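You operate a simulated robot arm through the tools that you are given. There is no shell and no other tool.

The job below is to be done with a simulated robot arm. You get a single attempt, and the scene is never put back.

Task
Scoop 2 full scoops of rice from the covered pan into the square pan, then cover both.
Fine: use the blue scoop and leave it on the sealer table.

Only the result counts: the job must be done as asked and must still hold three seconds after the hand-in. Knocking over, shifting, dropping, spilling or breaking anything else fails it. A push-on lid holds only when it is set on centred and level and pressed home; a screw cap is set on level and turned clockwise until tight.

Robot
A 6-joint arm with a two-finger gripper, fixed in place. Base frame: the origin is on the floor under the middle of its stand, x ahead of it, y to its left, z up; the work surface is at about z = 0.88. Lengths are in m, angles in degrees, forces in N, time in s.
It reaches about 1.637 m from its shoulder. Its first joint turns from -166.0 to 166.0 degrees. Payload 3.43 kg.
The TCP is the grasp point between the finger pads, 0.02 m short of the fingertips. In the tool frame z runs along the fingers and y along their closing line. The gripper opens to 0.19 m; its body begins 0.248 m behind the TCP.
Orientation is told as [roll, pitch, yaw] about the base's x, y, z axes, in that order, counted from this pose: with the fingers straight down and closing along the base's y, the tool's x points along the base's -x, its y along +y and its z along -z.

Tools
- The arm moves only by the tool send_rows. Its argument "rows" is a list of rows, each a list of 3 entries, a list of its own where there are three numbers: the shift along the tool's x, y, z in units of 50 mm (1.0 is 50 mm), then the turn, a rotation vector about the tool's x, y, z in units of 6 degrees (1.0 is 6 degrees), then the gripper command, from -1 (fully open) to 1 (shut), values between in proportion. In form: [[[dx, dy, dz], [ax, ay, az], grip], ...]. A call has 1 to 20 rows; each row shifts and turns the commanded pose from where the row before left it, along the tool's axes as they then stand. A call with a number of a shift or a turn outside -1 to 1 is refused whole. Rows are played at 5 a second. More than 0.05 m and 8.6 degrees between two rows, or a gripper value outside its range, and nothing of the call is played. A pose out of reach is approached as far as the arm can. The call stops where the force on the tool passes 50 N (or 10 N more than at its start, if that is more) or the arm is blocked; 0.2 s more then pass. The fingers move at their own pace (about 0.045 m/s each) and stop on an object; they squeeze with about 35 N. The grip force told is the motor's: it shows also when the fingers shut on nothing. Time passes only in rows, and 0.2 s behind the last, so rows that do not move let the fingers close. It gives the time, the measured TCP pose, the force on the tool (base axes), the opening and the grip force at its end, in the units of the frame above (readings bear some noise), with the torque about the TCP (base axes, N m) and any sound that the robot's microphone picked up.
- Cameras (640 x 400 px; columns grow to the right, rows downward): "scene" is fixed at [0.3965, 0.6483, 1.6896]; the picture's right is [-0.77, -0.64, 0.00], its down [-0.59, 0.70, -0.40] and it looks along [0.26, -0.31, -0.92] (base axes); focal length 214 px, centre (320, 200). "wrist" rides on the gripper at [0.07, -0.008, -0.288] in the tool frame; the picture's right is [0.12, 0.99, 0.00], its down [-0.96, 0.12, -0.25] and it looks along [-0.25, 0.03, 0.97] (tool axes); focal length 261 px, centre (320, 200). There is no depth. A picture from a camera that has moved, and an enlarged one, comes with that camera's place and axes in the base frame and with its lens.
- camera(camera): a new picture of that camera. It takes no simulated time.
- slide_trunk(by): slides the trunk up (or, below 0, down) by that many m; the arm rides with it, the base frame stays. It gives what a move gives, with no picture.
- close_up(camera, box): a new picture of the part [left, top, right, bottom] of that camera's present view, enlarged. It takes no simulated time.
- job_done(): hands the job in; it is judged then, once.

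Nothing tells you positions but the pictures and the camera data. Unless the task says otherwise, let go and move clear before handing in.

The tools are called after "Request:" as a command line: name --argument value ..., lists and objects as JSON in quotes. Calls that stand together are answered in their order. send_rows: Moves the arm, as the interface text tells. Its arguments: {"type":"object","properties":{"rows":{"type":"array","items":{"type":"array"}}},"required":["rows"]} The other tools are called the same way: slide_trunk (by) moves the trunk up or down; camera (camera) takes a picture; close_up (camera, box) takes an enlarged picture of a part of a camera's view; job_done () hands the job in.

At the start:

```text
clock: 0.0
tcp_pos: [0.7067, 0.1342, 1.2641]
orientation: [0.0, 0.0, 0.1]
contact_force: [0.0, 0.8, 1.3]
moment: [0.0, -0.01, -0.01]
width: 0.1897
grasp_force: 0.0
trunk travel left (down, up): [-0.175, 0.065]
```

scene: 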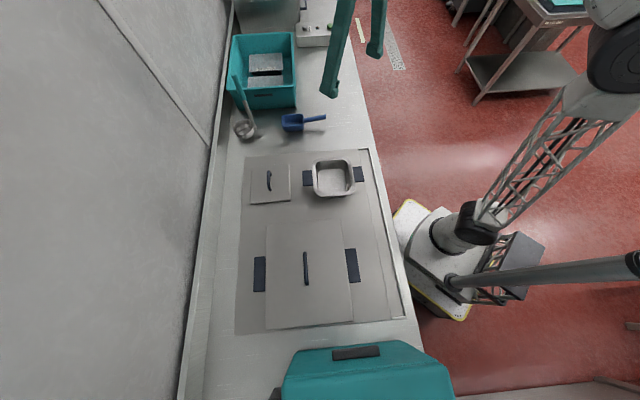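
wrist: 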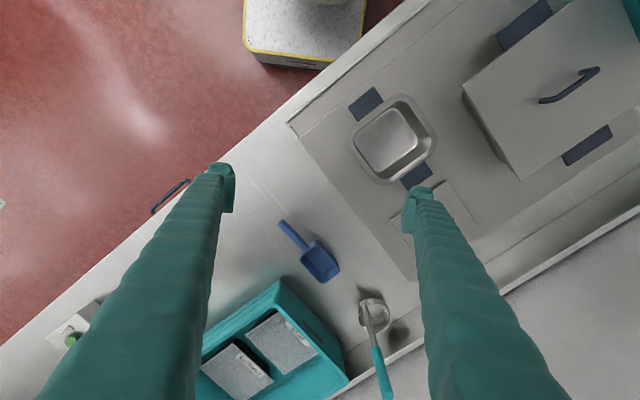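

I see a counter with a large covered pan (lid with dark handle), a small open square pan with its own lid lying beside it, a blue scoop, a ladle and a teal crate. I'll look closer before moving anything.

Request:
close_up --camera "scene" --box '[220, 90, 380, 190]'

Request:
close_up --camera "scene" --box '[220, 190, 440, 340]'

Request:
close_up --camera "scene" --box '[400, 0, 640, 150]'

Request:
close_up --camera "scene" --box '[220, 0, 420, 120]'

Request:
close_up --camera "scene" --box '[240, 310, 480, 400]'

Request:
close_up --camera "wrist" --box '[180, 150, 440, 400]'

Request:
close_up --camera "wrist" --box '[320, 0, 640, 260]'

```text
4.00 times, centred on (300, 140) of scene
camera zoom: at [0.3965, 0.6483, 1.6896], right [-0.77, -0.64, 0.0], down [-0.59, 0.7, -0.4], along [0.26, -0.31, -0.92], focal length 858 px, centre (400, 440)
```

zoom: 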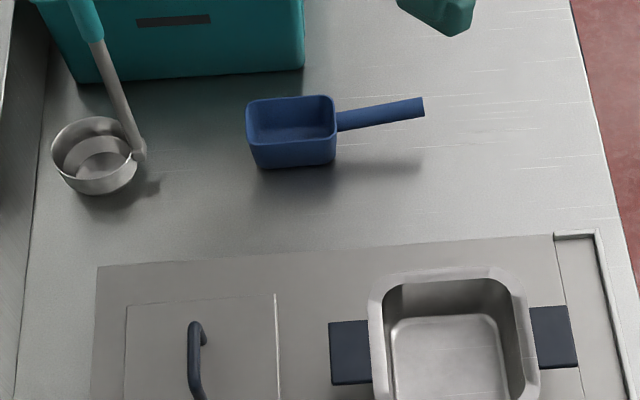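

```text
2.67 times, centred on (330, 265) of scene
camera zoom: at [0.3965, 0.6483, 1.6896], right [-0.77, -0.64, 0.0], down [-0.59, 0.7, -0.4], along [0.26, -0.31, -0.92], focal length 572 px, centre (293, 27)
```

zoom: 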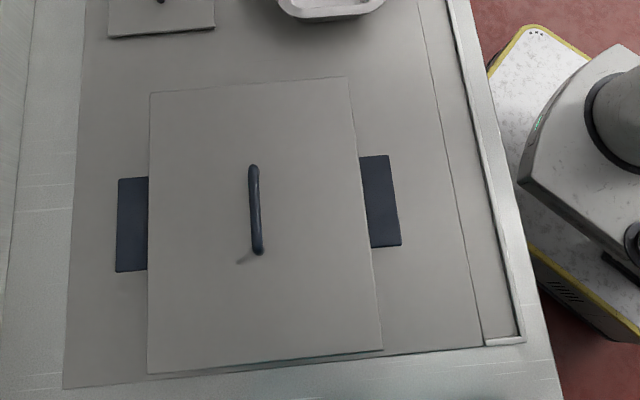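

```text
2.67 times, centred on (520, 75) of scene
camera zoom: at [0.3965, 0.6483, 1.6896], right [-0.77, -0.64, 0.0], down [-0.59, 0.7, -0.4], along [0.26, -0.31, -0.92], focal length 572 px, centre (-213, 533)
```

zoom: 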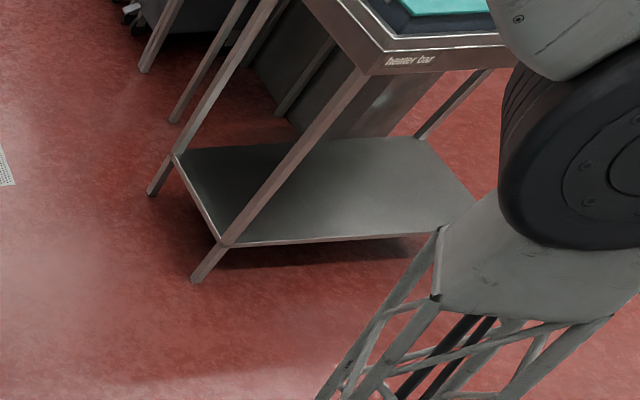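

```text
3.20 times, centred on (320, 60) of scene
camera zoom: at [0.3965, 0.6483, 1.6896], right [-0.77, -0.64, 0.0], down [-0.59, 0.7, -0.4], along [0.26, -0.31, -0.92], focal length 686 px, centre (320, 648)
```

zoom: 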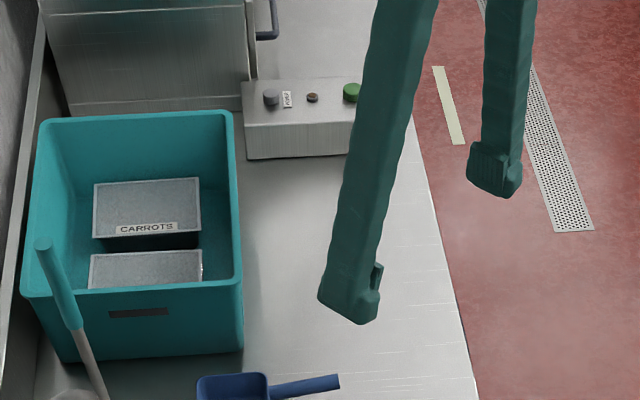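

```text
2.67 times, centred on (360, 355) of scene
camera zoom: at [0.3965, 0.6483, 1.6896], right [-0.77, -0.64, 0.0], down [-0.59, 0.7, -0.4], along [0.26, -0.31, -0.92], focal length 572 px, centre (213, -213)
```

zoom: 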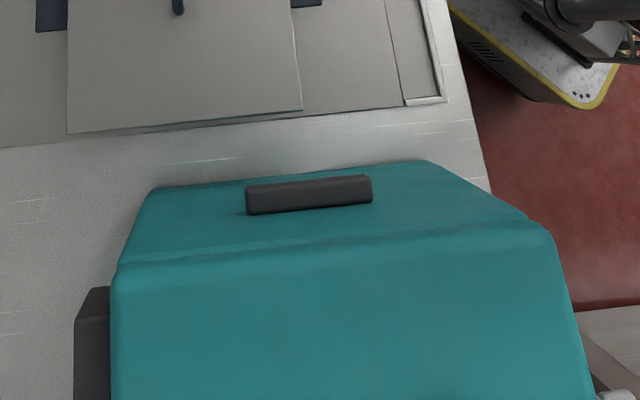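

```text
1.60 times, centred on (310, 275) of wrist
camera zoom: at [0.6379, 0.1255, 1.5518], right [-0.12, 0.99, 0.0], down [0.96, 0.12, 0.25], along [0.25, 0.03, -0.97], focal length 417 px, centre (336, 80)
```

zoom: 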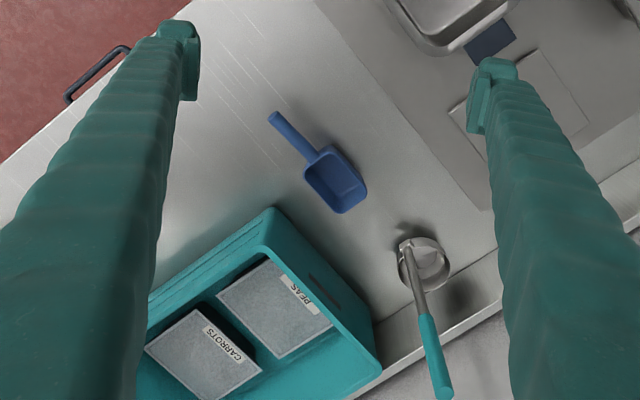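

```text
1.54 times, centred on (480, 130) of wrist
camera zoom: at [0.6379, 0.1255, 1.5518], right [-0.12, 0.99, 0.0], down [0.96, 0.12, 0.25], along [0.25, 0.03, -0.97], focal length 401 px, centre (74, 308)
```

zoom: 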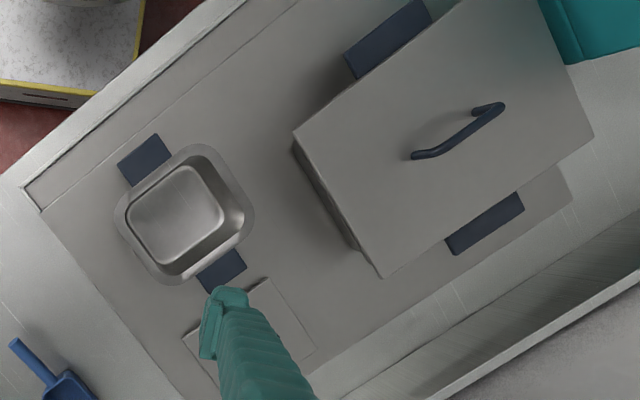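

The counter runs diagonally in front of the robot; to the upper right there is a separate table with something labelled "heater bar", which may be the sealer. I'll swing the wrist camera that way to identify the sealer table before handling anything.

Request:
send_rows --rows '[[[0, -1, -0.5], [0, 0, 0], -1], [[0, -1, -0.5], [0, 0, 0], -1], [[0, -1, 0], [0, 0, 0], -1], [[0, -1, 0], [0, 0, 0], -1], [[0, -1, 0], [0, 0, 0], -1], [[0, -1, 0], [0, 0, 0], -1], [[0, 0, 0], [1, 0, 0], -1], [[0, 0, 0], [1, 0, 0], -1], [[0, 0, 0], [1, 0, 0], -1], [[0, 0, 0], [1, 0, 0], -1], [[0, 0, 0], [1, 0, 0], -1], [[0, 0, 0], [1, 0, 0], -1]]'

Request:
camera --camera "wrist"

Request:
camera --camera "scene"

```text
refused: row 1 steps farther than a row can; nothing moved
```

```text
taken
camera wrist: at [0.6379, 0.1255, 1.5518], right [-0.12, 0.99, 0.0], down [0.96, 0.12, 0.25], along [0.25, 0.03, -0.97], focal length 261 px, centre (320, 200)
```

wrist: 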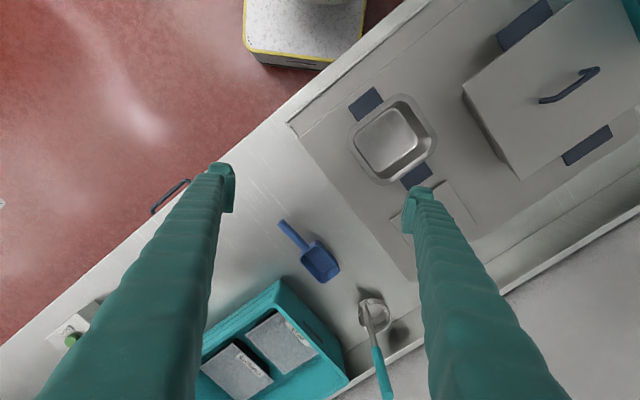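

```text
taken
```

scene: 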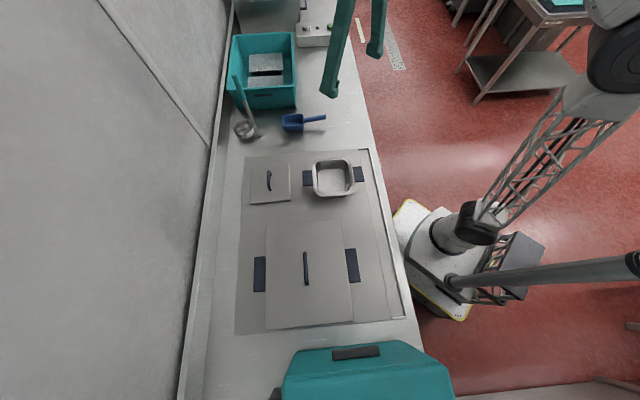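

Nothing has moved: a row's combined shift must stay within 50 mm. I'll repeat the look-around with smaller steps.

Request:
send_rows --rows '[[[0, -0.9, -0.4], [0, 0, 0], -1], [[0, -0.9, -0.4], [0, 0, 0], -1], [[0, -0.95, 0], [0, 0, 0], -1], [[0, -0.95, 0], [0, 0, 0], -1], [[0, -0.95, 0], [0, 0, 0], -1], [[0, -0.95, 0], [0, 0, 0], -1], [[0, 0, 0], [1, 0, 0], -1], [[0, 0, 0], [1, 0, 0], -1], [[0, 0, 0], [1, 0, 0], -1], [[0, 0, 0], [1, 0, 0], -1], [[0, 0, 0], [1, 0, 0], -1], [[0, 0, 0], [1, 0, 0], -1]]'

Request:
camera --camera "wrist"

Request:
camera --camera "scene"

```text
clock: 2.6
tcp_pos: [0.7072, -0.1465, 1.3039]
orientation: [-36.1, 0.0, 0.0]
contact_force: [-0.4, -0.7, 0.2]
moment: [0.1, -0.03, 0.0]
width: 0.1896
grasp_force: 0.1
trunk travel left (down, up): [-0.175, 0.065]
```

```text
taken
camera wrist: at [0.6378, 0.0155, 1.5419], right [-0.12, 0.8, -0.58], down [0.96, 0.24, 0.13], along [0.25, -0.55, -0.8], focal length 261 px, centre (320, 200)
```

wrist: 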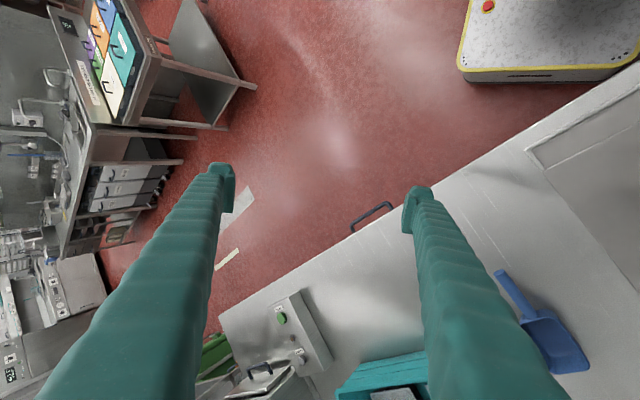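

```text
taken
```

scene: 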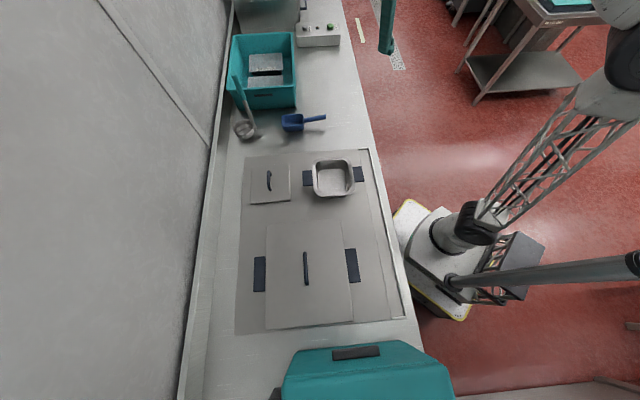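

I see a second table with coloured items and shelving in the distance. I'll enlarge those areas.

Request:
close_up --camera "wrist" --box '[0, 0, 260, 160]'

Request:
close_up --camera "wrist" --box '[0, 110, 200, 250]'

Request:
close_up --camera "wrist" --box '[180, 270, 440, 400]'

Request:
close_up --camera "wrist" --box '[0, 220, 160, 400]'

```text
2.46 times, centred on (130, 80) of wrist
camera zoom: at [0.6378, 0.0155, 1.5419], right [-0.12, 0.8, -0.58], down [0.96, 0.24, 0.13], along [0.25, -0.55, -0.8], focal length 642 px, centre (788, 495)
```

zoom: 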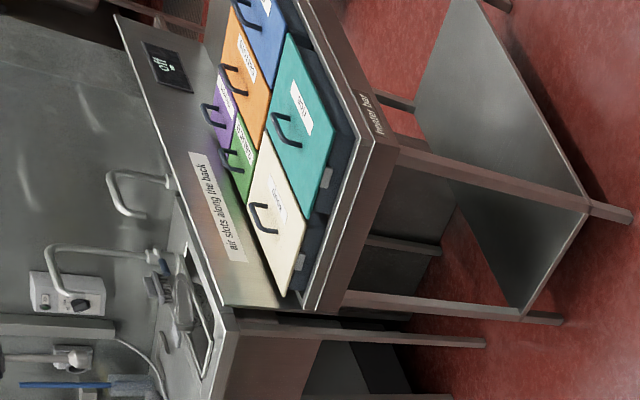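

```text
2.86 times, centred on (100, 180) of wrist
camera zoom: at [0.6378, 0.0155, 1.5419], right [-0.12, 0.8, -0.58], down [0.96, 0.24, 0.13], along [0.25, -0.55, -0.8], focal length 745 px, centre (949, 257)
```

zoom: 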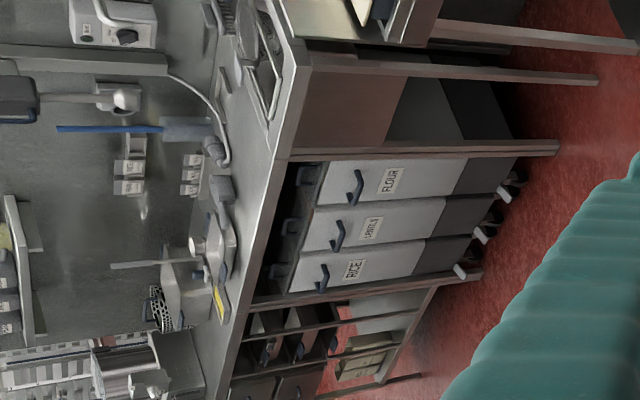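

```text
2.46 times, centred on (310, 335) of wrist
camera zoom: at [0.6378, 0.0155, 1.5419], right [-0.12, 0.8, -0.58], down [0.96, 0.24, 0.13], along [0.25, -0.55, -0.8], focal length 642 px, centre (345, -132)
```

zoom: 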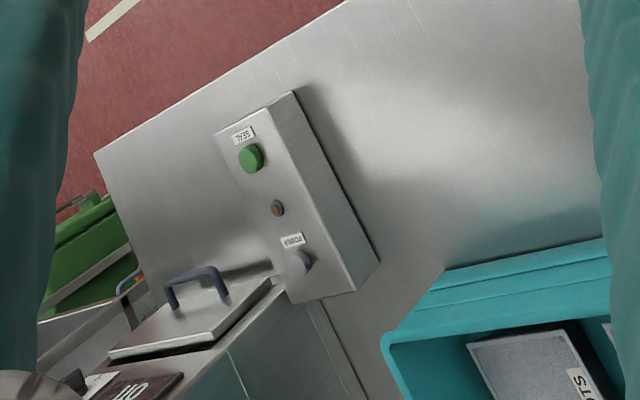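

```text
2.22 times, centred on (80, 310) of wrist
camera zoom: at [0.6378, 0.0155, 1.5419], right [-0.12, 0.8, -0.58], down [0.96, 0.24, 0.13], along [0.25, -0.55, -0.8], focal length 579 px, centre (853, -44)
```

zoom: 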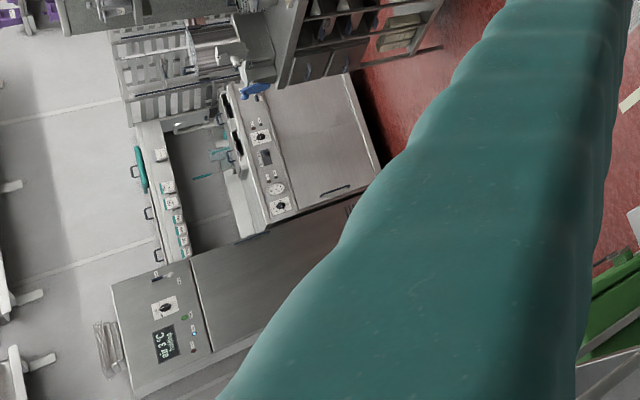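

The box on this counter carries "POWER" and "SEAL" controls, so the counter itself looks like the sealer table. I'll check the right and left ends of the counter to be sure.

Request:
send_rows --rows '[[[0, 0, 0], [0, 0, 1], -1], [[0, 0, 0], [0, 0, 1], -1], [[0, 0, 0], [0, 0, 1], -1], [[0, 0, 0], [0, 0, 1], -1], [[0, 0, 0], [0, 0, 1], -1], [[0, 0, 0], [0, 0, 1], -1], [[0, 0, 0], [0, 0, 1], -1], [[0, 0, 0], [0, 0, 1], -1]]'

Request:
camera --camera "wrist"

```text
clock: 4.4
tcp_pos: [0.7061, -0.1454, 1.3039]
orientation: [-25.9, -25.9, -42.0]
contact_force: [-0.1, 0.0, -0.2]
moment: [0.0, 0.03, 0.0]
width: 0.1898
grasp_force: 0.1
trunk travel left (down, up): [-0.175, 0.065]
```

```text
taken
camera wrist: at [0.6547, 0.0603, 1.5101], right [0.66, 0.61, -0.44], down [0.73, -0.37, 0.58], along [0.19, -0.7, -0.69], focal length 261 px, centre (320, 200)
```

wrist: 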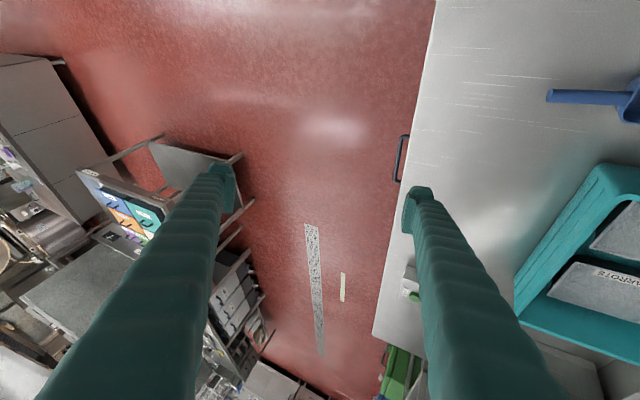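

The view toward the far end of the counter is cut off; I'll tilt a little farther to see what stands at its end.

Request:
send_rows --rows '[[[0, 0, 0], [0, -1, 0], -1], [[0, 0, 0], [0, -1, 0], -1], [[0, 0, 0], [0, -1, 0], -1], [[0, 0, 0], [0, -1, 0], -1], [[0, 0, 0], [-1, 0, 0], -1], [[0, 0, 0], [-1, 0, 0], -1], [[0, 0, 0], [-1, 0, 0], -1], [[0, 0, 0], [-1, 0, 0], -1]]'

Request:
camera --camera "wrist"

Request:
camera --camera "scene"

```text
clock: 6.2
tcp_pos: [0.708, -0.1444, 1.3027]
orientation: [-11.0, -46.7, -26.9]
contact_force: [1.0, 0.9, -0.4]
moment: [-0.11, 0.12, -0.17]
width: 0.1902
grasp_force: 0.0
trunk travel left (down, up): [-0.175, 0.065]
```

```text
taken
camera wrist: at [0.5029, 0.0112, 1.4467], right [0.49, 0.84, -0.22], down [0.52, -0.08, 0.85], along [0.7, -0.53, -0.48], focal length 261 px, centre (320, 200)
```

wrist: 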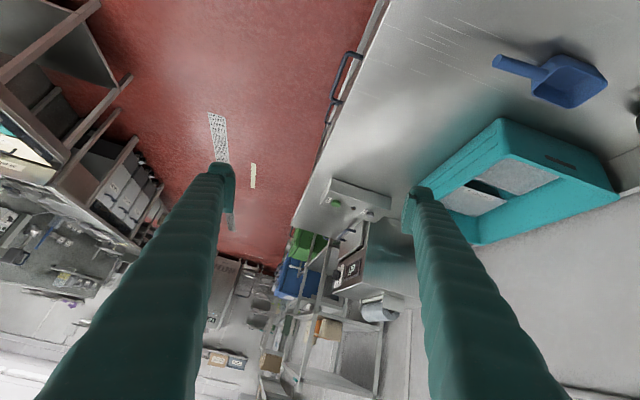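

```text
taken
```

scene: 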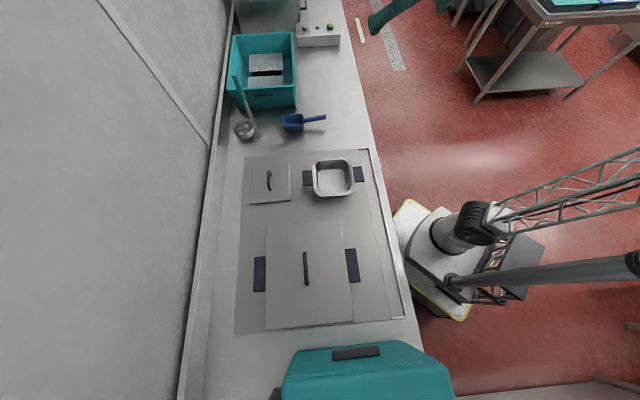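

Request:
close_up --camera "wrist" --box '[260, 150, 440, 320]'

Request:
close_up --camera "wrist" --box '[420, 30, 640, 250]'

```text
2.35 times, centred on (350, 235) of wrist
camera zoom: at [0.5029, 0.0112, 1.4467], right [0.49, 0.84, -0.22], down [0.52, -0.08, 0.85], along [0.7, -0.53, -0.48], focal length 613 px, centre (249, 118)
```

zoom: 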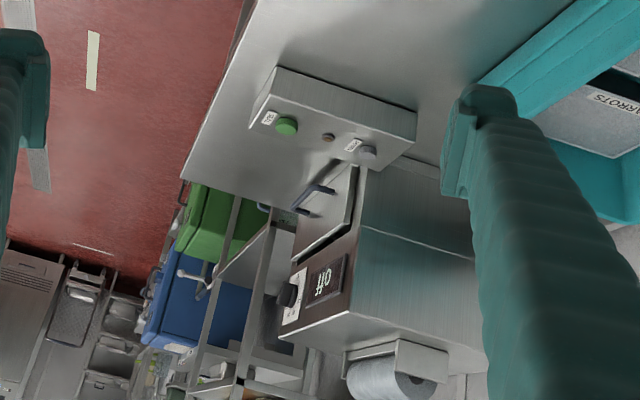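

```text
1.82 times, centred on (530, 140) of wrist
camera zoom: at [0.5029, 0.0112, 1.4467], right [0.49, 0.84, -0.22], down [0.52, -0.08, 0.85], along [0.7, -0.53, -0.48], focal length 474 px, centre (-62, 309)
```

zoom: 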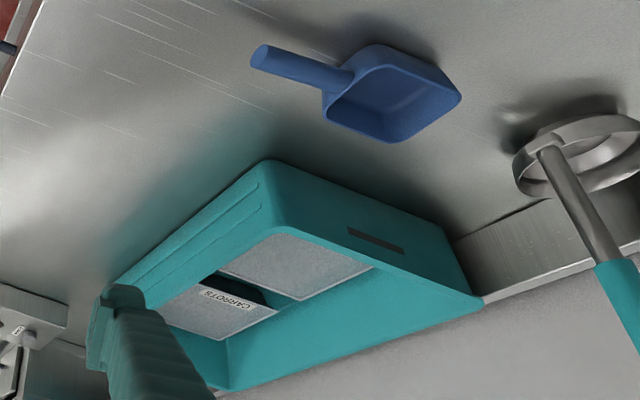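

The machine at the right end is a film sealer with its POWER/SEAL box standing on this counter, so this counter is the sealer table and the scoop already lies on it. I'll bring the gripper back to pointing down and look at the left end and then at each object from above.

Request:
send_rows --rows '[[[0, 0, 0], [1, 0, 0], -1], [[0, 0, 0], [1, 0, 0], -1], [[0, 0, 0], [1, 0, 0], -1], [[0, 0, 0], [1, 0, 0], -1], [[0, 0, 0], [0, 1, 0], -1], [[0, 0, 0], [0, 1, 0], -1], [[0, 0, 0], [0, 1, 0], -1], [[0, 0, 0], [0, 1, 0], -1], [[0, 0, 0], [0, 0, -1], -1], [[0, 0, 0], [0, 0, -1], -1], [[0, 0, 0], [0, 0, -1], -1], [[0, 0, 0], [0, 0, -1], -1], [[0, 0, 0], [0, 0, -1], -1], [[0, 0, 0], [0, 0, -1], -1], [[0, 0, 0], [0, 0, -1], -1], [[0, 0, 0], [0, 0, -1], -1]]'

Request:
send_rows --rows '[[[0, 0, 0], [-1, 0, 0], -1], [[0, 0, 0], [-1, 0, 0], -1], [[0, 0, 0], [-1, 0, 0], -1], [[0, 0, 0], [-1, 0, 0], -1], [[0, 0, 0], [-1, 0, 0], -1], [[0, 0, 0], [-1, 0, 0], -1], [[0, 1, 0], [0, 0, -1], -1], [[0, 1, 0], [0, 0, -1], -1], [[0, 1, 0], [0, 0, -1], -1], [[0, 1, 0], [0, 0, -1], -1], [[0, 0, 0], [0, 0, -1], -1], [[0, 0, 0], [0, 0, -1], -1], [[0, 0, 0], [0, 0, -1], -1]]'

Request:
camera --camera "wrist"

```text
clock: 9.6
tcp_pos: [0.7071, -0.1455, 1.3025]
orientation: [-36.0, 0.0, 0.2]
contact_force: [0.0, -0.5, -1.3]
moment: [-0.03, 0.0, 0.03]
width: 0.1899
grasp_force: 0.0
trunk travel left (down, up): [-0.175, 0.065]
```

```text
clock: 12.4
tcp_pos: [0.6746, 0.0503, 1.304]
orientation: [0.1, 0.0, 42.2]
contact_force: [0.0, 0.4, 0.1]
moment: [0.0, 0.02, -0.03]
width: 0.19
grasp_force: 0.0
trunk travel left (down, up): [-0.175, 0.065]
```

```text
taken
camera wrist: at [0.6308, -0.0029, 1.592], right [-0.75, 0.66, 0.0], down [0.64, 0.73, 0.25], along [0.16, 0.19, -0.97], focal length 261 px, centre (320, 200)
```

wrist: 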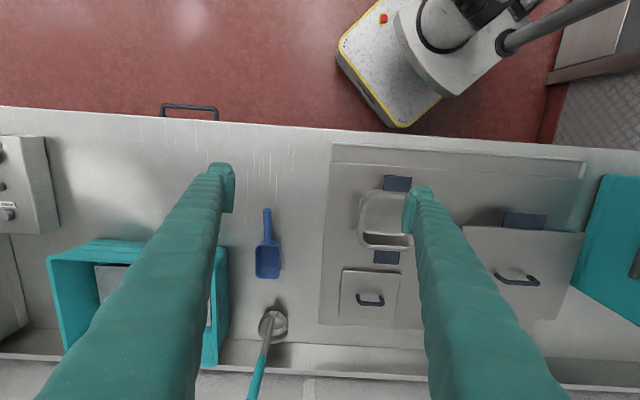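

From above I can see the counter well: sealer box and crate at left, scoop, ladle, square pan with its lid beside it, and the large covered pan at right. I'll enlarge each object.

Request:
close_up --camera "wrist" --box '[220, 190, 320, 300]'

Request:
close_up --camera "wrist" --box '[310, 130, 480, 340]'

Request:
close_up --camera "wrist" --box '[440, 140, 640, 340]'

Request:
close_up --camera "scene" --box '[230, 140, 390, 240]'

```text
3.64 times, centred on (270, 245) of wrist
camera zoom: at [0.6308, -0.0029, 1.592], right [-0.75, 0.66, 0.0], down [0.64, 0.73, 0.25], along [0.16, 0.19, -0.97], focal length 948 px, centre (502, 36)
```

zoom: 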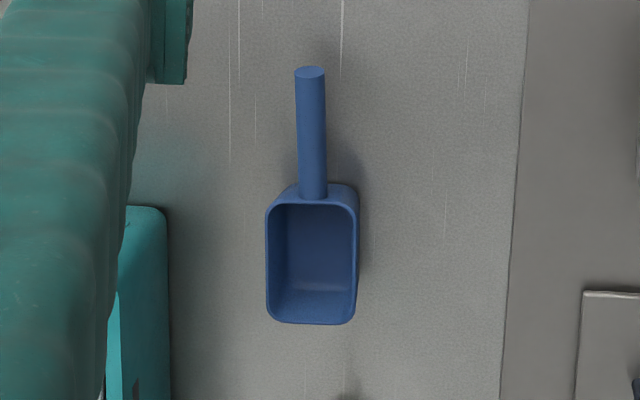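

```text
1.90 times, centred on (395, 235) of wrist
camera zoom: at [0.6308, -0.0029, 1.592], right [-0.75, 0.66, 0.0], down [0.64, 0.73, 0.25], along [0.16, 0.19, -0.97], focal length 496 px, centre (177, 133)
```

zoom: 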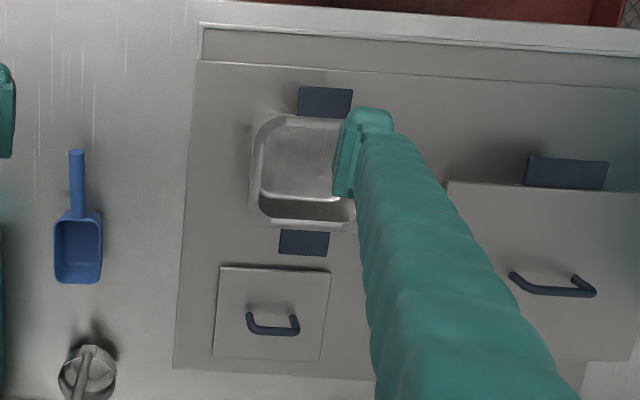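

```text
2.00 times, centred on (540, 240) of wrist
camera zoom: at [0.6308, -0.0029, 1.592], right [-0.75, 0.66, 0.0], down [0.64, 0.73, 0.25], along [0.16, 0.19, -0.97], focal length 521 px, centre (-120, 120)
```

zoom: 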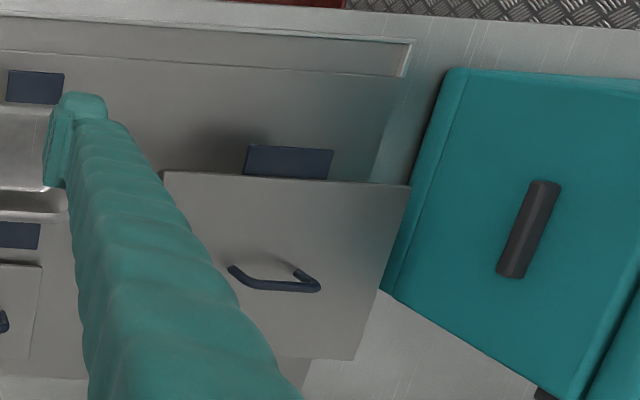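

```text
4.00 times, centred on (310, 190) of scene
camera zoom: at [0.3965, 0.6483, 1.6896], right [-0.77, -0.64, 0.0], down [-0.59, 0.7, -0.4], along [0.26, -0.31, -0.92], focal length 858 px, centre (360, 240)
```

zoom: 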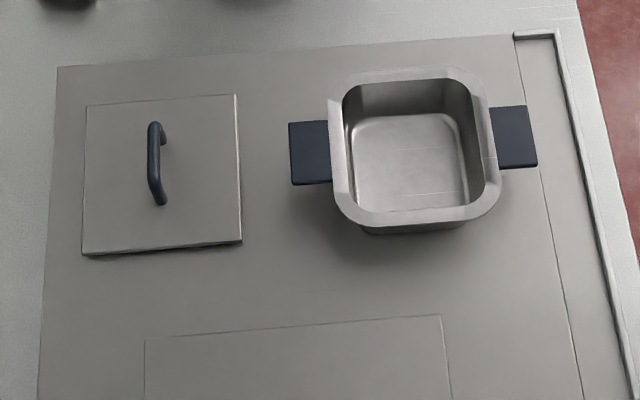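

The counter lies at 45° to the base axes; in counter coordinates (n away from the robot, c to the right) the scoop sits at about n 0.65–0.87, c 0.57, the square pan at n 0.65, c 0.24, and the big lid's handle at about n 0.77, c −0.10. Next I turn the fingers so they close across the big lid's handle and move above it.

Request:
send_rows --rows '[[[0, 0, 0], [0, 0, 0.97], -1], [[0, 0, 0], [0, 0, 0.97], -1], [[0, 0, 0], [0, 0, 0.97], -1], [[0, 0, 0], [0, 0, 0.97], -1], [[0, 0, 0], [0, 0, 0.97], -1], [[0, 0, 0], [0, 0, 0.97], -1], [[0, 0, 0], [0, 0, 0.97], -1], [[0, 0, 0], [0, 0, 0.97], -1], [[0, 0, 0], [0, 0, 0.97], -1], [[0, 0, 0], [0, 0, 0.97], -1], [[0, 0, 0], [0, 0, 0.97], -1], [[0, 0, 0], [0, 0, 0.97], -1], [[0, 0, 0], [0, 0, 0.97], -1], [[0, 0, 0], [0, 0, 0.97], -1], [[0, 0, 0], [0, 0, 0.97], -1]]'

Request:
send_rows --rows '[[[0.832, 0.396, 0], [0, 0, 0], -1], [[0.832, 0.396, 0], [0, 0, 0], -1], [[0.832, 0.396, 0], [0, 0, 0], -1], [[0.832, 0.396, 0], [0, 0, 0], -1], [[0.832, 0.396, 0], [0, 0, 0], -1], [[0.832, 0.396, 0], [0, 0, 0], -1], [[0.832, 0.396, 0], [0, 0, 0], -1], [[0.832, 0.396, 0], [0, 0, 0], -1], [[0.832, 0.396, 0], [0, 0, 0], -1], [[0.832, 0.396, 0], [0, 0, 0], -1], [[0.832, 0.396, 0], [0, 0, 0], -1], [[0.832, 0.396, 0], [0, 0, 0], -1], [[0.832, 0.396, 0], [0, 0, 0], -1]]'

Request:
camera --camera "wrist"

Request:
camera --camera "scene"

```text
clock: 15.6
tcp_pos: [0.6761, 0.0505, 1.3026]
orientation: [0.0, 0.0, -45.5]
contact_force: [0.1, 0.7, -0.6]
moment: [0.01, -0.01, 0.0]
width: 0.1899
grasp_force: 0.2
trunk travel left (down, up): [-0.175, 0.065]
```

```text
clock: 18.4
tcp_pos: [0.476, 0.6112, 1.2927]
orientation: [0.4, 0.0, -45.4]
contact_force: [-0.4, -1.2, 0.1]
moment: [0.13, 0.04, 0.0]
width: 0.1899
grasp_force: 0.1
out of reach, approached as far as the arm can: row 13
trunk travel left (down, up): [-0.175, 0.065]
```

```text
taken
camera wrist: at [0.4211, 0.6536, 1.5822], right [0.62, 0.78, 0.01], down [0.76, -0.6, 0.25], along [0.2, -0.15, -0.97], focal length 261 px, centre (320, 200)
```

wrist: 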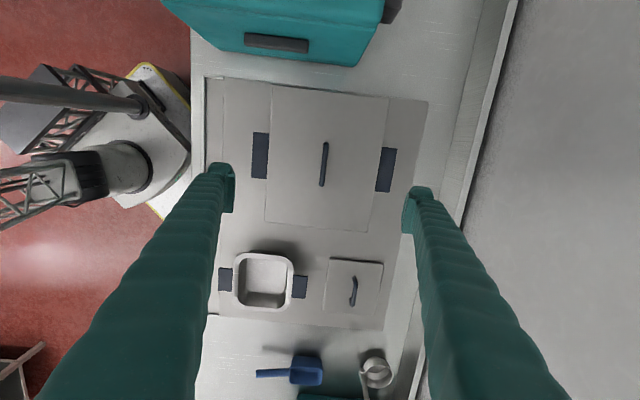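

```text
taken
```

scene: 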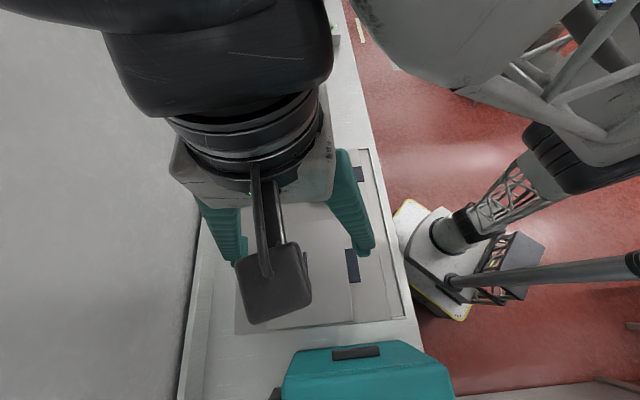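

The big lid measures about 0.26 × 0.32 m, its top at z ≈ 0.96, centred at about (0.479, 0.617), with the bar handle just above it. I'll descend part of the way with the fingers narrowed to look at the handle closely.

Request:
send_rows --rows '[[[0, 0, 0.9], [0, 0, 0], 0.2], [[0, 0, 0.9], [0, 0, 0], 0.2], [[0, 0, 0.9], [0, 0, 0], 0.2], [[0, 0, 0.9], [0, 0, 0], 0.2]]'

Request:
camera --camera "wrist"

```text
clock: 19.4
tcp_pos: [0.4754, 0.6107, 1.1129]
orientation: [0.0, 0.0, -45.3]
contact_force: [-0.3, 0.3, 0.6]
moment: [0.02, -0.03, -0.01]
width: 0.1009
grasp_force: 0.0
trunk travel left (down, up): [-0.175, 0.065]
```

```text
taken
camera wrist: at [0.4206, 0.6548, 1.4016], right [0.62, 0.78, 0.0], down [0.76, -0.6, 0.25], along [0.19, -0.15, -0.97], focal length 261 px, centre (320, 200)
```

wrist: 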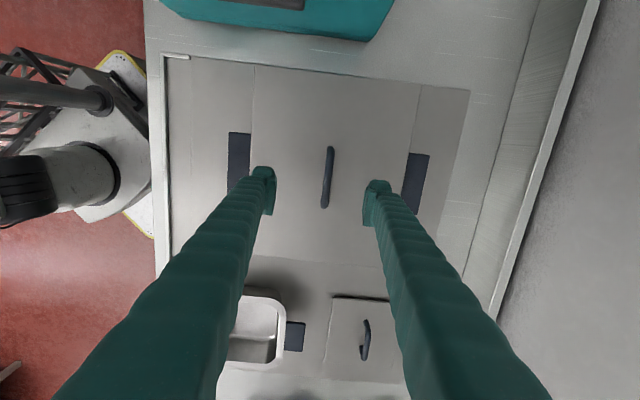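

The handle lies parallel to the gripper and about 12 mm to the far side of the TCP. I'll shift over and go lower.

Request:
send_rows --rows '[[[0.02, 0.234, 0.5], [0, 0, 0], 0.4], [[0, 0, 0.9], [0, 0, 0], 0.4], [[0, 0, 0], [0, 0, 0], 0.4]]'

Request:
camera --camera "wrist"

Request:
camera --camera "scene"

```text
clock: 20.2
tcp_pos: [0.483, 0.6201, 1.0423]
orientation: [0.0, 0.1, -45.3]
contact_force: [0.1, -0.8, -0.7]
moment: [-0.01, 0.01, -0.04]
width: 0.0571
grasp_force: 0.0
trunk travel left (down, up): [-0.175, 0.065]
```

```text
taken
camera wrist: at [0.4295, 0.6634, 1.3316], right [0.62, 0.78, 0.0], down [0.76, -0.6, 0.25], along [0.19, -0.15, -0.97], focal length 261 px, centre (320, 200)
```

wrist: 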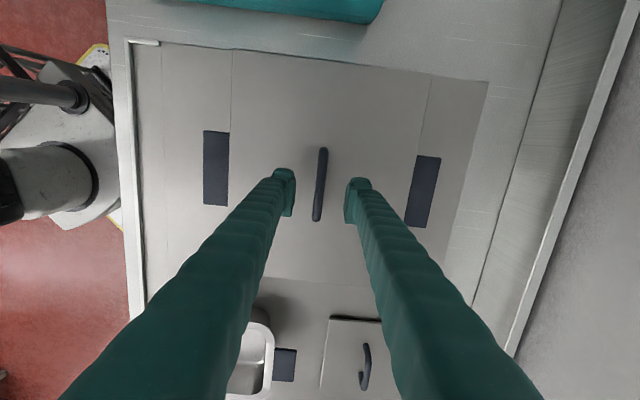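

```text
taken
```

scene: 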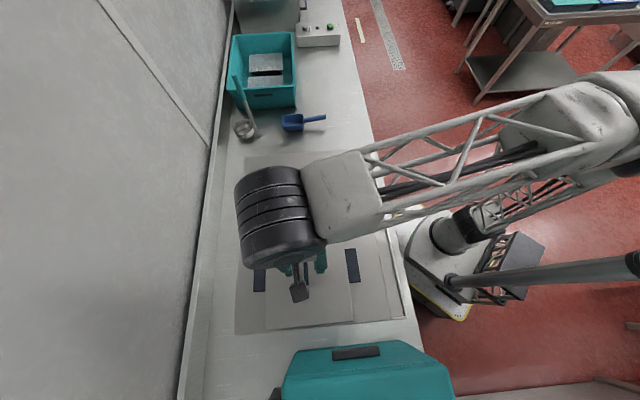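

The handle is centred between the fingers. I'll lower onto it and close.

Request:
send_rows --rows '[[[0, 0, 0.5], [0, 0, 0], 0.4], [[0, 0, 0.5], [0, 0, 0], 0.4], [[0, 0, 0.1], [0, 0, 0], 0.4]]'

Request:
camera --camera "wrist"

```text
clock: 21.0
tcp_pos: [0.4841, 0.622, 0.9853]
orientation: [0.0, 0.0, -45.3]
contact_force: [0.1, -0.6, -1.1]
moment: [-0.05, -0.01, 0.02]
width: 0.0571
grasp_force: 0.0
trunk travel left (down, up): [-0.175, 0.065]
```

```text
taken
camera wrist: at [0.4297, 0.6655, 1.2747], right [0.62, 0.78, 0.0], down [0.76, -0.6, 0.25], along [0.19, -0.15, -0.97], focal length 261 px, centre (320, 200)
```

wrist: 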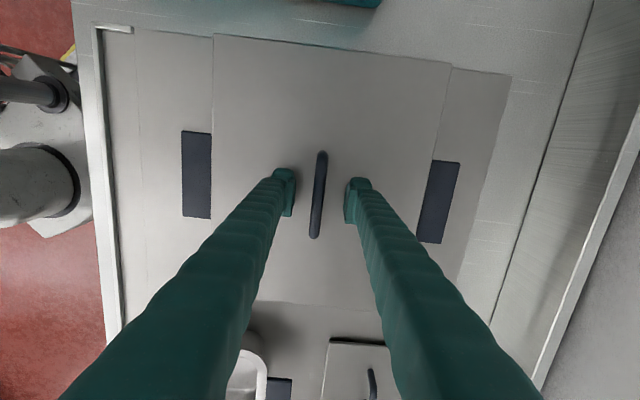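

I want to check the height of the bar against the finger pads before closing.

Request:
close_up --camera "wrist" --box '[250, 130, 400, 260]'

Request:
close_up --camera "scene" --box '[230, 220, 390, 320]'

```text
3.08 times, centred on (325, 195) of wrist
camera zoom: at [0.4297, 0.6655, 1.2747], right [0.62, 0.78, 0.0], down [0.76, -0.6, 0.25], along [0.19, -0.15, -0.97], focal length 802 px, centre (305, 215)
```

zoom: 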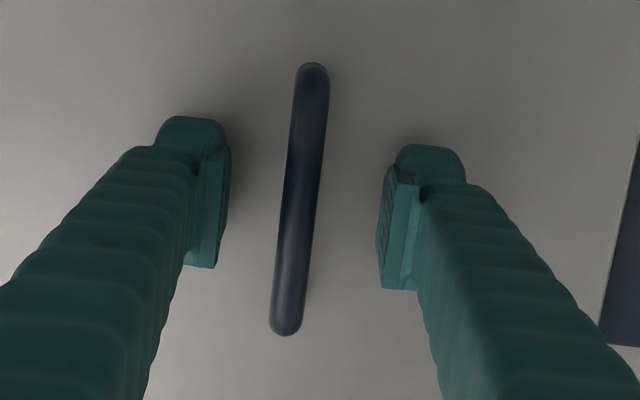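

```text
4.00 times, centred on (310, 270) of scene
camera zoom: at [0.3965, 0.6483, 1.6896], right [-0.77, -0.64, 0.0], down [-0.59, 0.7, -0.4], along [0.26, -0.31, -0.92], focal length 858 px, centre (360, -80)
```

zoom: 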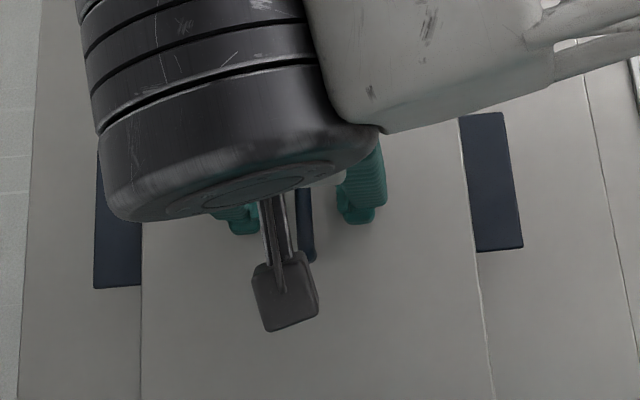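

The pads straddle the bar evenly, so I close on it.

Request:
send_rows --rows '[[[0, 0, 0], [0, 0, 0], 1], [[0, 0, 0], [0, 0, 0], 1], [[0, 0, 0], [0, 0, 0], 1], [[0, 0, 0], [0, 0, 0], 1], [[0, 0, 0], [0, 0, 0], 1]]'

Request:
close_up --camera "wrist" --box '[250, 130, 400, 260]'

```text
clock: 22.2
tcp_pos: [0.4838, 0.6219, 0.987]
orientation: [-0.1, -0.1, -45.3]
contact_force: [-1.3, -1.0, -0.4]
moment: [0.03, -0.02, 0.22]
width: 0.0077
grasp_force: 35.1
trunk travel left (down, up): [-0.175, 0.065]
```

```text
3.08 times, centred on (325, 195) of wrist
camera zoom: at [0.4296, 0.6654, 1.2748], right [0.62, 0.78, 0.0], down [0.76, -0.6, 0.25], along [0.19, -0.15, -0.97], focal length 802 px, centre (305, 215)
```

zoom: 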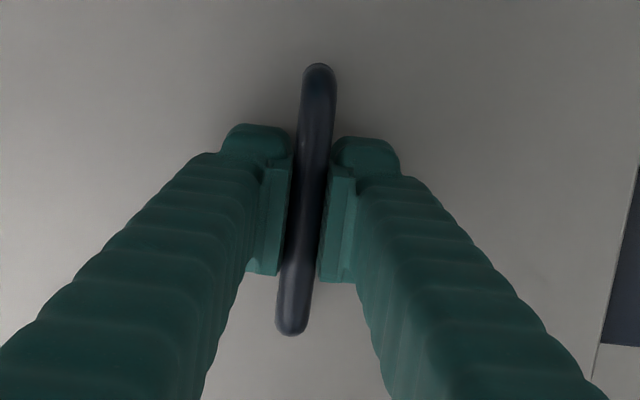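

The fingers hold something 8 mm thick with 35 N. I'll lift slowly and watch the force.

Request:
send_rows --rows '[[[0, 0, -0.15], [0, 0, 0], 1], [[0, 0, -0.15], [0, 0, 0], 1], [[0, 0, -0.2], [0, 0, 0], 1], [[0, 0, -0.2], [0, 0, 0], 1]]'

Request:
camera --camera "wrist"

Request:
close_up --camera "scene" --box '[230, 220, 390, 340]'

```text
clock: 23.2
tcp_pos: [0.4846, 0.6208, 1.0214]
orientation: [0.0, -0.1, -45.3]
contact_force: [0.5, 1.1, -4.9]
moment: [-0.01, 0.03, -0.01]
width: 0.0078
grasp_force: 34.4
trunk travel left (down, up): [-0.175, 0.065]
```

```text
taken
camera wrist: at [0.4293, 0.6647, 1.3104], right [0.62, 0.78, 0.0], down [0.76, -0.6, 0.25], along [0.19, -0.15, -0.97], focal length 261 px, centre (320, 200)
```

wrist: 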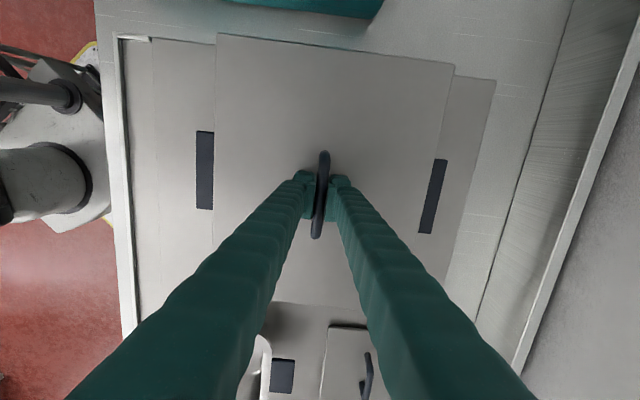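

```text
3.33 times, centred on (310, 280) of scene
camera zoom: at [0.3965, 0.6483, 1.6896], right [-0.77, -0.64, 0.0], down [-0.59, 0.7, -0.4], along [0.26, -0.31, -0.92], focal length 715 px, centre (353, -67)
```

zoom: 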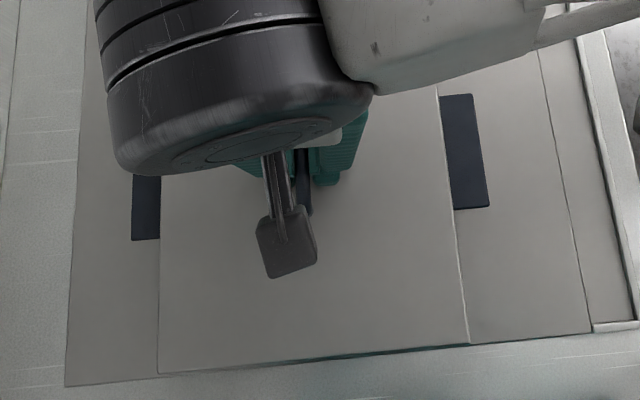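

The lid came free (about 5 N) and the pan stayed. I'll raise it further and look at the pan beneath.

Request:
send_rows --rows '[[[0, 0, -0.8], [0, 0, 0], 1], [[0, 0, -0.9], [0, 0, 0], 1], [[0, 0, -0.9], [0, 0, 0], 1], [[0, 0, -0.4], [0, 0, 0], 1]]'

Request:
camera --camera "scene"

Request:
camera --camera "wrist"

```text
clock: 24.2
tcp_pos: [0.4825, 0.6209, 1.1716]
orientation: [0.1, 0.0, -45.3]
contact_force: [0.4, -0.4, -5.2]
moment: [0.01, 0.0, -0.02]
width: 0.0079
grasp_force: 34.9
trunk travel left (down, up): [-0.175, 0.065]
```

```text
taken
```

scene: 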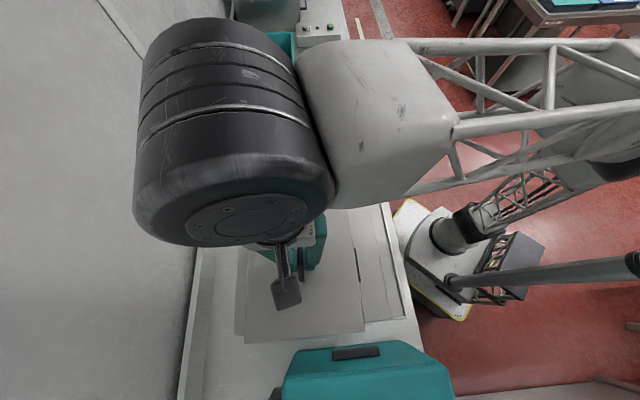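

```text
taken
camera wrist: at [0.4286, 0.6642, 1.4609], right [0.62, 0.78, 0.0], down [0.76, -0.6, 0.25], along [0.19, -0.15, -0.97], focal length 261 px, centre (320, 200)
```

wrist: 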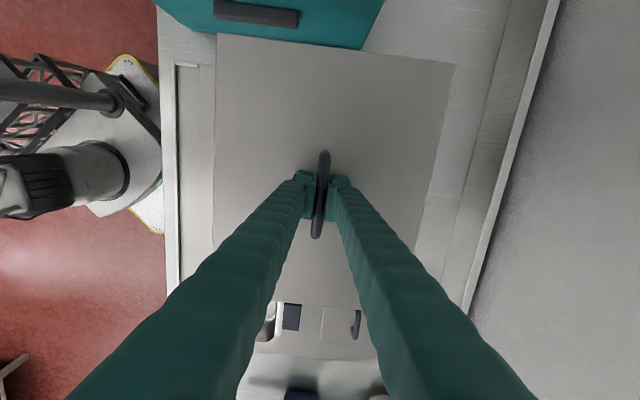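

The lid is held level. I carry it to the free counter strip in front of the crate, at about n 0.565, c 0.82.

Request:
send_rows --rows '[[[-0.917, -0.217, 0], [0, 0, 0], 1], [[-0.917, -0.217, 0], [0, 0, 0], 1], [[-0.917, -0.217, 0], [0, 0, 0], 1], [[-0.917, -0.217, 0], [0, 0, 0], 1], [[-0.917, -0.217, 0], [0, 0, 0], 1], [[-0.917, -0.217, 0], [0, 0, 0], 1], [[-0.917, -0.217, 0], [0, 0, 0], 1], [[-0.917, -0.217, 0], [0, 0, 0], 1], [[-0.917, -0.217, 0], [0, 0, 0], 1], [[-0.917, -0.217, 0], [0, 0, 0], 1], [[-0.917, -0.217, 0], [0, 0, 0], 1], [[-0.917, -0.217, 0], [0, 0, 0], 1], [[-0.917, -0.217, 0], [0, 0, 0], 1], [[-0.917, -0.217, 0], [0, 0, 0], 1], [[-0.917, -0.217, 0], [0, 0, 0], 1], [[-0.917, -0.217, 0], [0, 0, 0], 1], [[-0.917, -0.217, 0], [0, 0, 0], 1], [[-0.917, -0.217, 0], [0, 0, 0], 1], [[-0.917, -0.217, 0], [0, 0, 0], 1], [[-0.917, -0.217, 0], [0, 0, 0], 1]]'

Request:
camera --camera "scene"

Request:
camera --camera "wrist"

```text
clock: 28.4
tcp_pos: [0.9672, -0.1835, 1.1688]
orientation: [0.2, -0.3, -45.3]
contact_force: [-1.4, 0.3, -3.5]
moment: [-0.17, -0.18, 0.03]
width: 0.0077
grasp_force: 34.9
out of reach, approached as far as the arm can: row 20
trunk travel left (down, up): [-0.175, 0.065]
```

```text
taken
```

scene: 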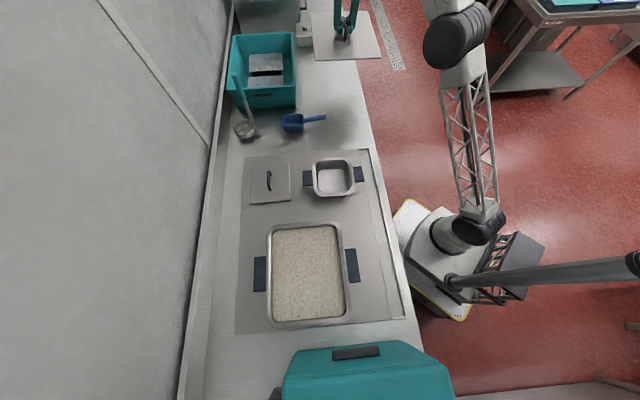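

```text
taken
camera wrist: at [0.9114, -0.1398, 1.4579], right [0.62, 0.78, 0.0], down [0.76, -0.6, 0.25], along [0.2, -0.16, -0.97], focal length 261 px, centre (320, 200)
```

wrist: 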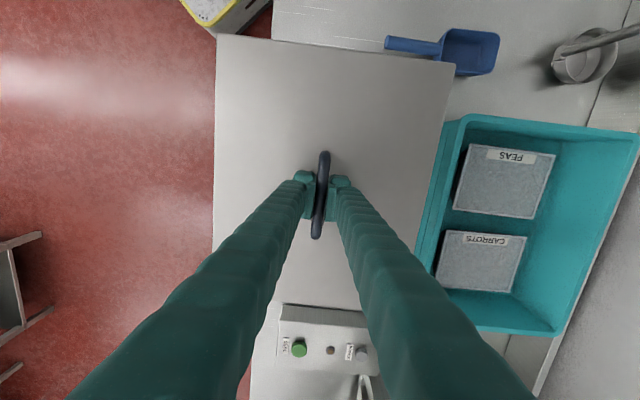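

With the lid away, the rice pan can be seen, filled with rice. I'll move the lid slightly right and back, then lower it toward the counter.

Request:
send_rows --rows '[[[-0.2, 0.15, 0.8], [0, 0, 0], 1], [[-0.2, 0.15, 0.9], [0, 0, 0], 1], [[0, 0, 0.95], [0, 0, 0], 1], [[0, 0, 0.95], [0, 0, 0], 1], [[0, 0, 0.5], [0, 0, 0], 1]]'

Request:
camera --camera "scene"

Request:
camera --camera "wrist"

```text
clock: 29.6
tcp_pos: [0.9952, -0.1874, 0.9598]
orientation: [0.0, 0.0, -45.3]
contact_force: [-0.6, -0.2, -4.2]
moment: [-0.02, -0.04, 0.0]
width: 0.0079
grasp_force: 34.8
trunk travel left (down, up): [-0.175, 0.065]
```

```text
taken
```

scene: 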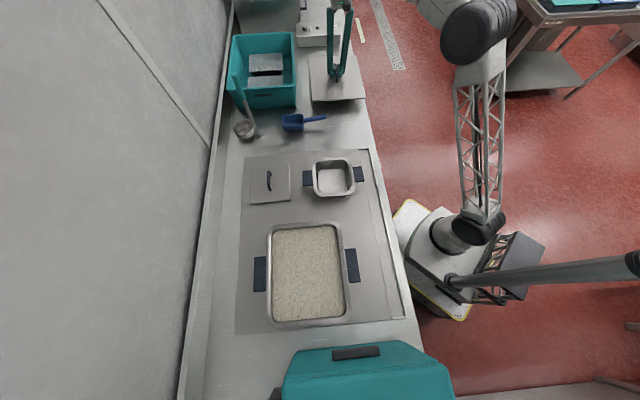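

```text
taken
camera wrist: at [0.9417, -0.144, 1.2491], right [0.62, 0.78, 0.0], down [0.76, -0.6, 0.25], along [0.19, -0.15, -0.97], focal length 261 px, centre (320, 200)
```

wrist: 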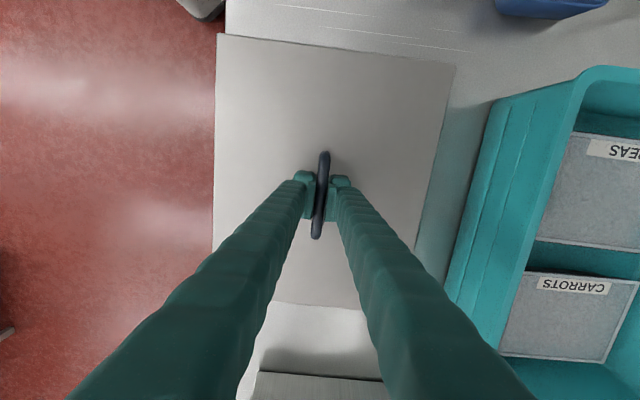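

The lid hangs just inside the counter's front edge with room to the crate. I'll nudge it 15 mm inward and set it down in small steps.

Request:
send_rows --rows '[[[0, 0.3, 0.3], [0, 0, 0], 1], [[0, 0, 0.3], [0, 0, 0], 1], [[0, 0, 0.1], [0, 0, 0], 1]]'

```text
clock: 30.4
tcp_pos: [1.0076, -0.1747, 0.9248]
orientation: [0.0, 0.0, -45.3]
contact_force: [-0.2, 0.3, -4.9]
moment: [-0.01, 0.01, -0.02]
width: 0.0079
grasp_force: 34.9
trunk travel left (down, up): [-0.175, 0.065]
```

Request:
send_rows --rows '[[[0, 0, 0.1], [0, 0, 0], 1], [[0, 0, 0.06], [0, 0, 0], 1]]'

```text
clock: 31.0
tcp_pos: [1.0068, -0.1756, 0.919]
orientation: [0.1, 0.0, -45.3]
contact_force: [0.0, 0.8, 8.6]
moment: [0.41, 0.4, -0.09]
width: 0.0079
grasp_force: 35.1
trunk travel left (down, up): [-0.175, 0.065]
```

The lid touches the counter (upward force of 9 N). I'll release it and rise.

Request:
send_rows --rows '[[[0, 0, 0], [0, 0, 0], 0.4], [[0, 0, 0], [0, 0, 0], 0.4], [[0, 0, 0], [0, 0, 0], 0.4], [[0, 0, -0.3], [0, 0, 0], 0.4], [[0, 0, -0.8], [0, 0, 0], 0.4], [[0, 0, -0.9], [0, 0, 0], 0.4], [[0, 0, -0.9], [0, 0, 0], 0.4], [[0, 0, -0.9], [0, 0, 0], 0.4]]'

Request:
camera --camera "wrist"

Request:
camera --camera "scene"

```text
clock: 32.8
tcp_pos: [1.0074, -0.1756, 1.1063]
orientation: [0.0, 0.2, -45.3]
contact_force: [0.0, 0.5, 0.4]
moment: [0.01, -0.01, -0.02]
width: 0.057
grasp_force: 0.0
trunk travel left (down, up): [-0.175, 0.065]
```

```text
taken
camera wrist: at [0.9523, -0.1324, 1.3963], right [0.62, 0.78, 0.0], down [0.76, -0.6, 0.25], along [0.19, -0.15, -0.97], focal length 261 px, centre (320, 200)
```

wrist: 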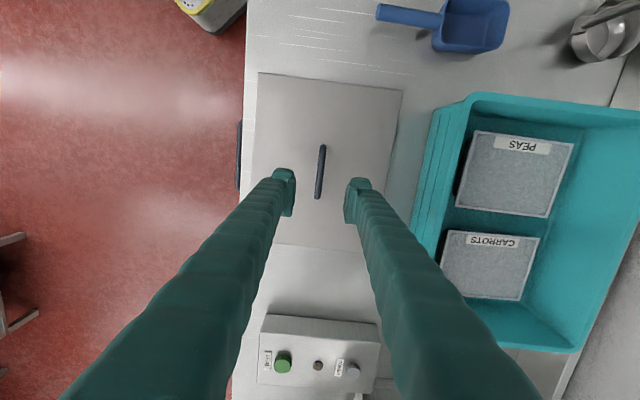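

```text
taken
```

scene: 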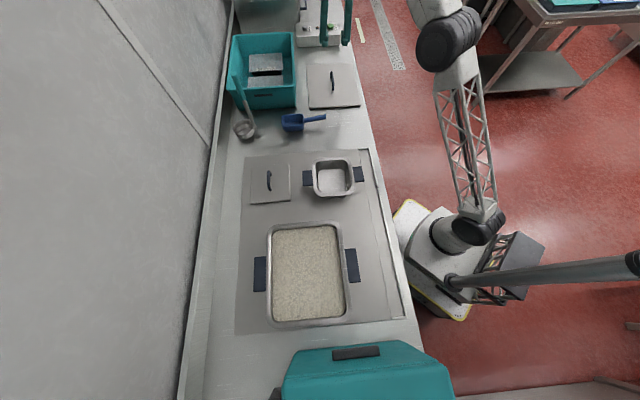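

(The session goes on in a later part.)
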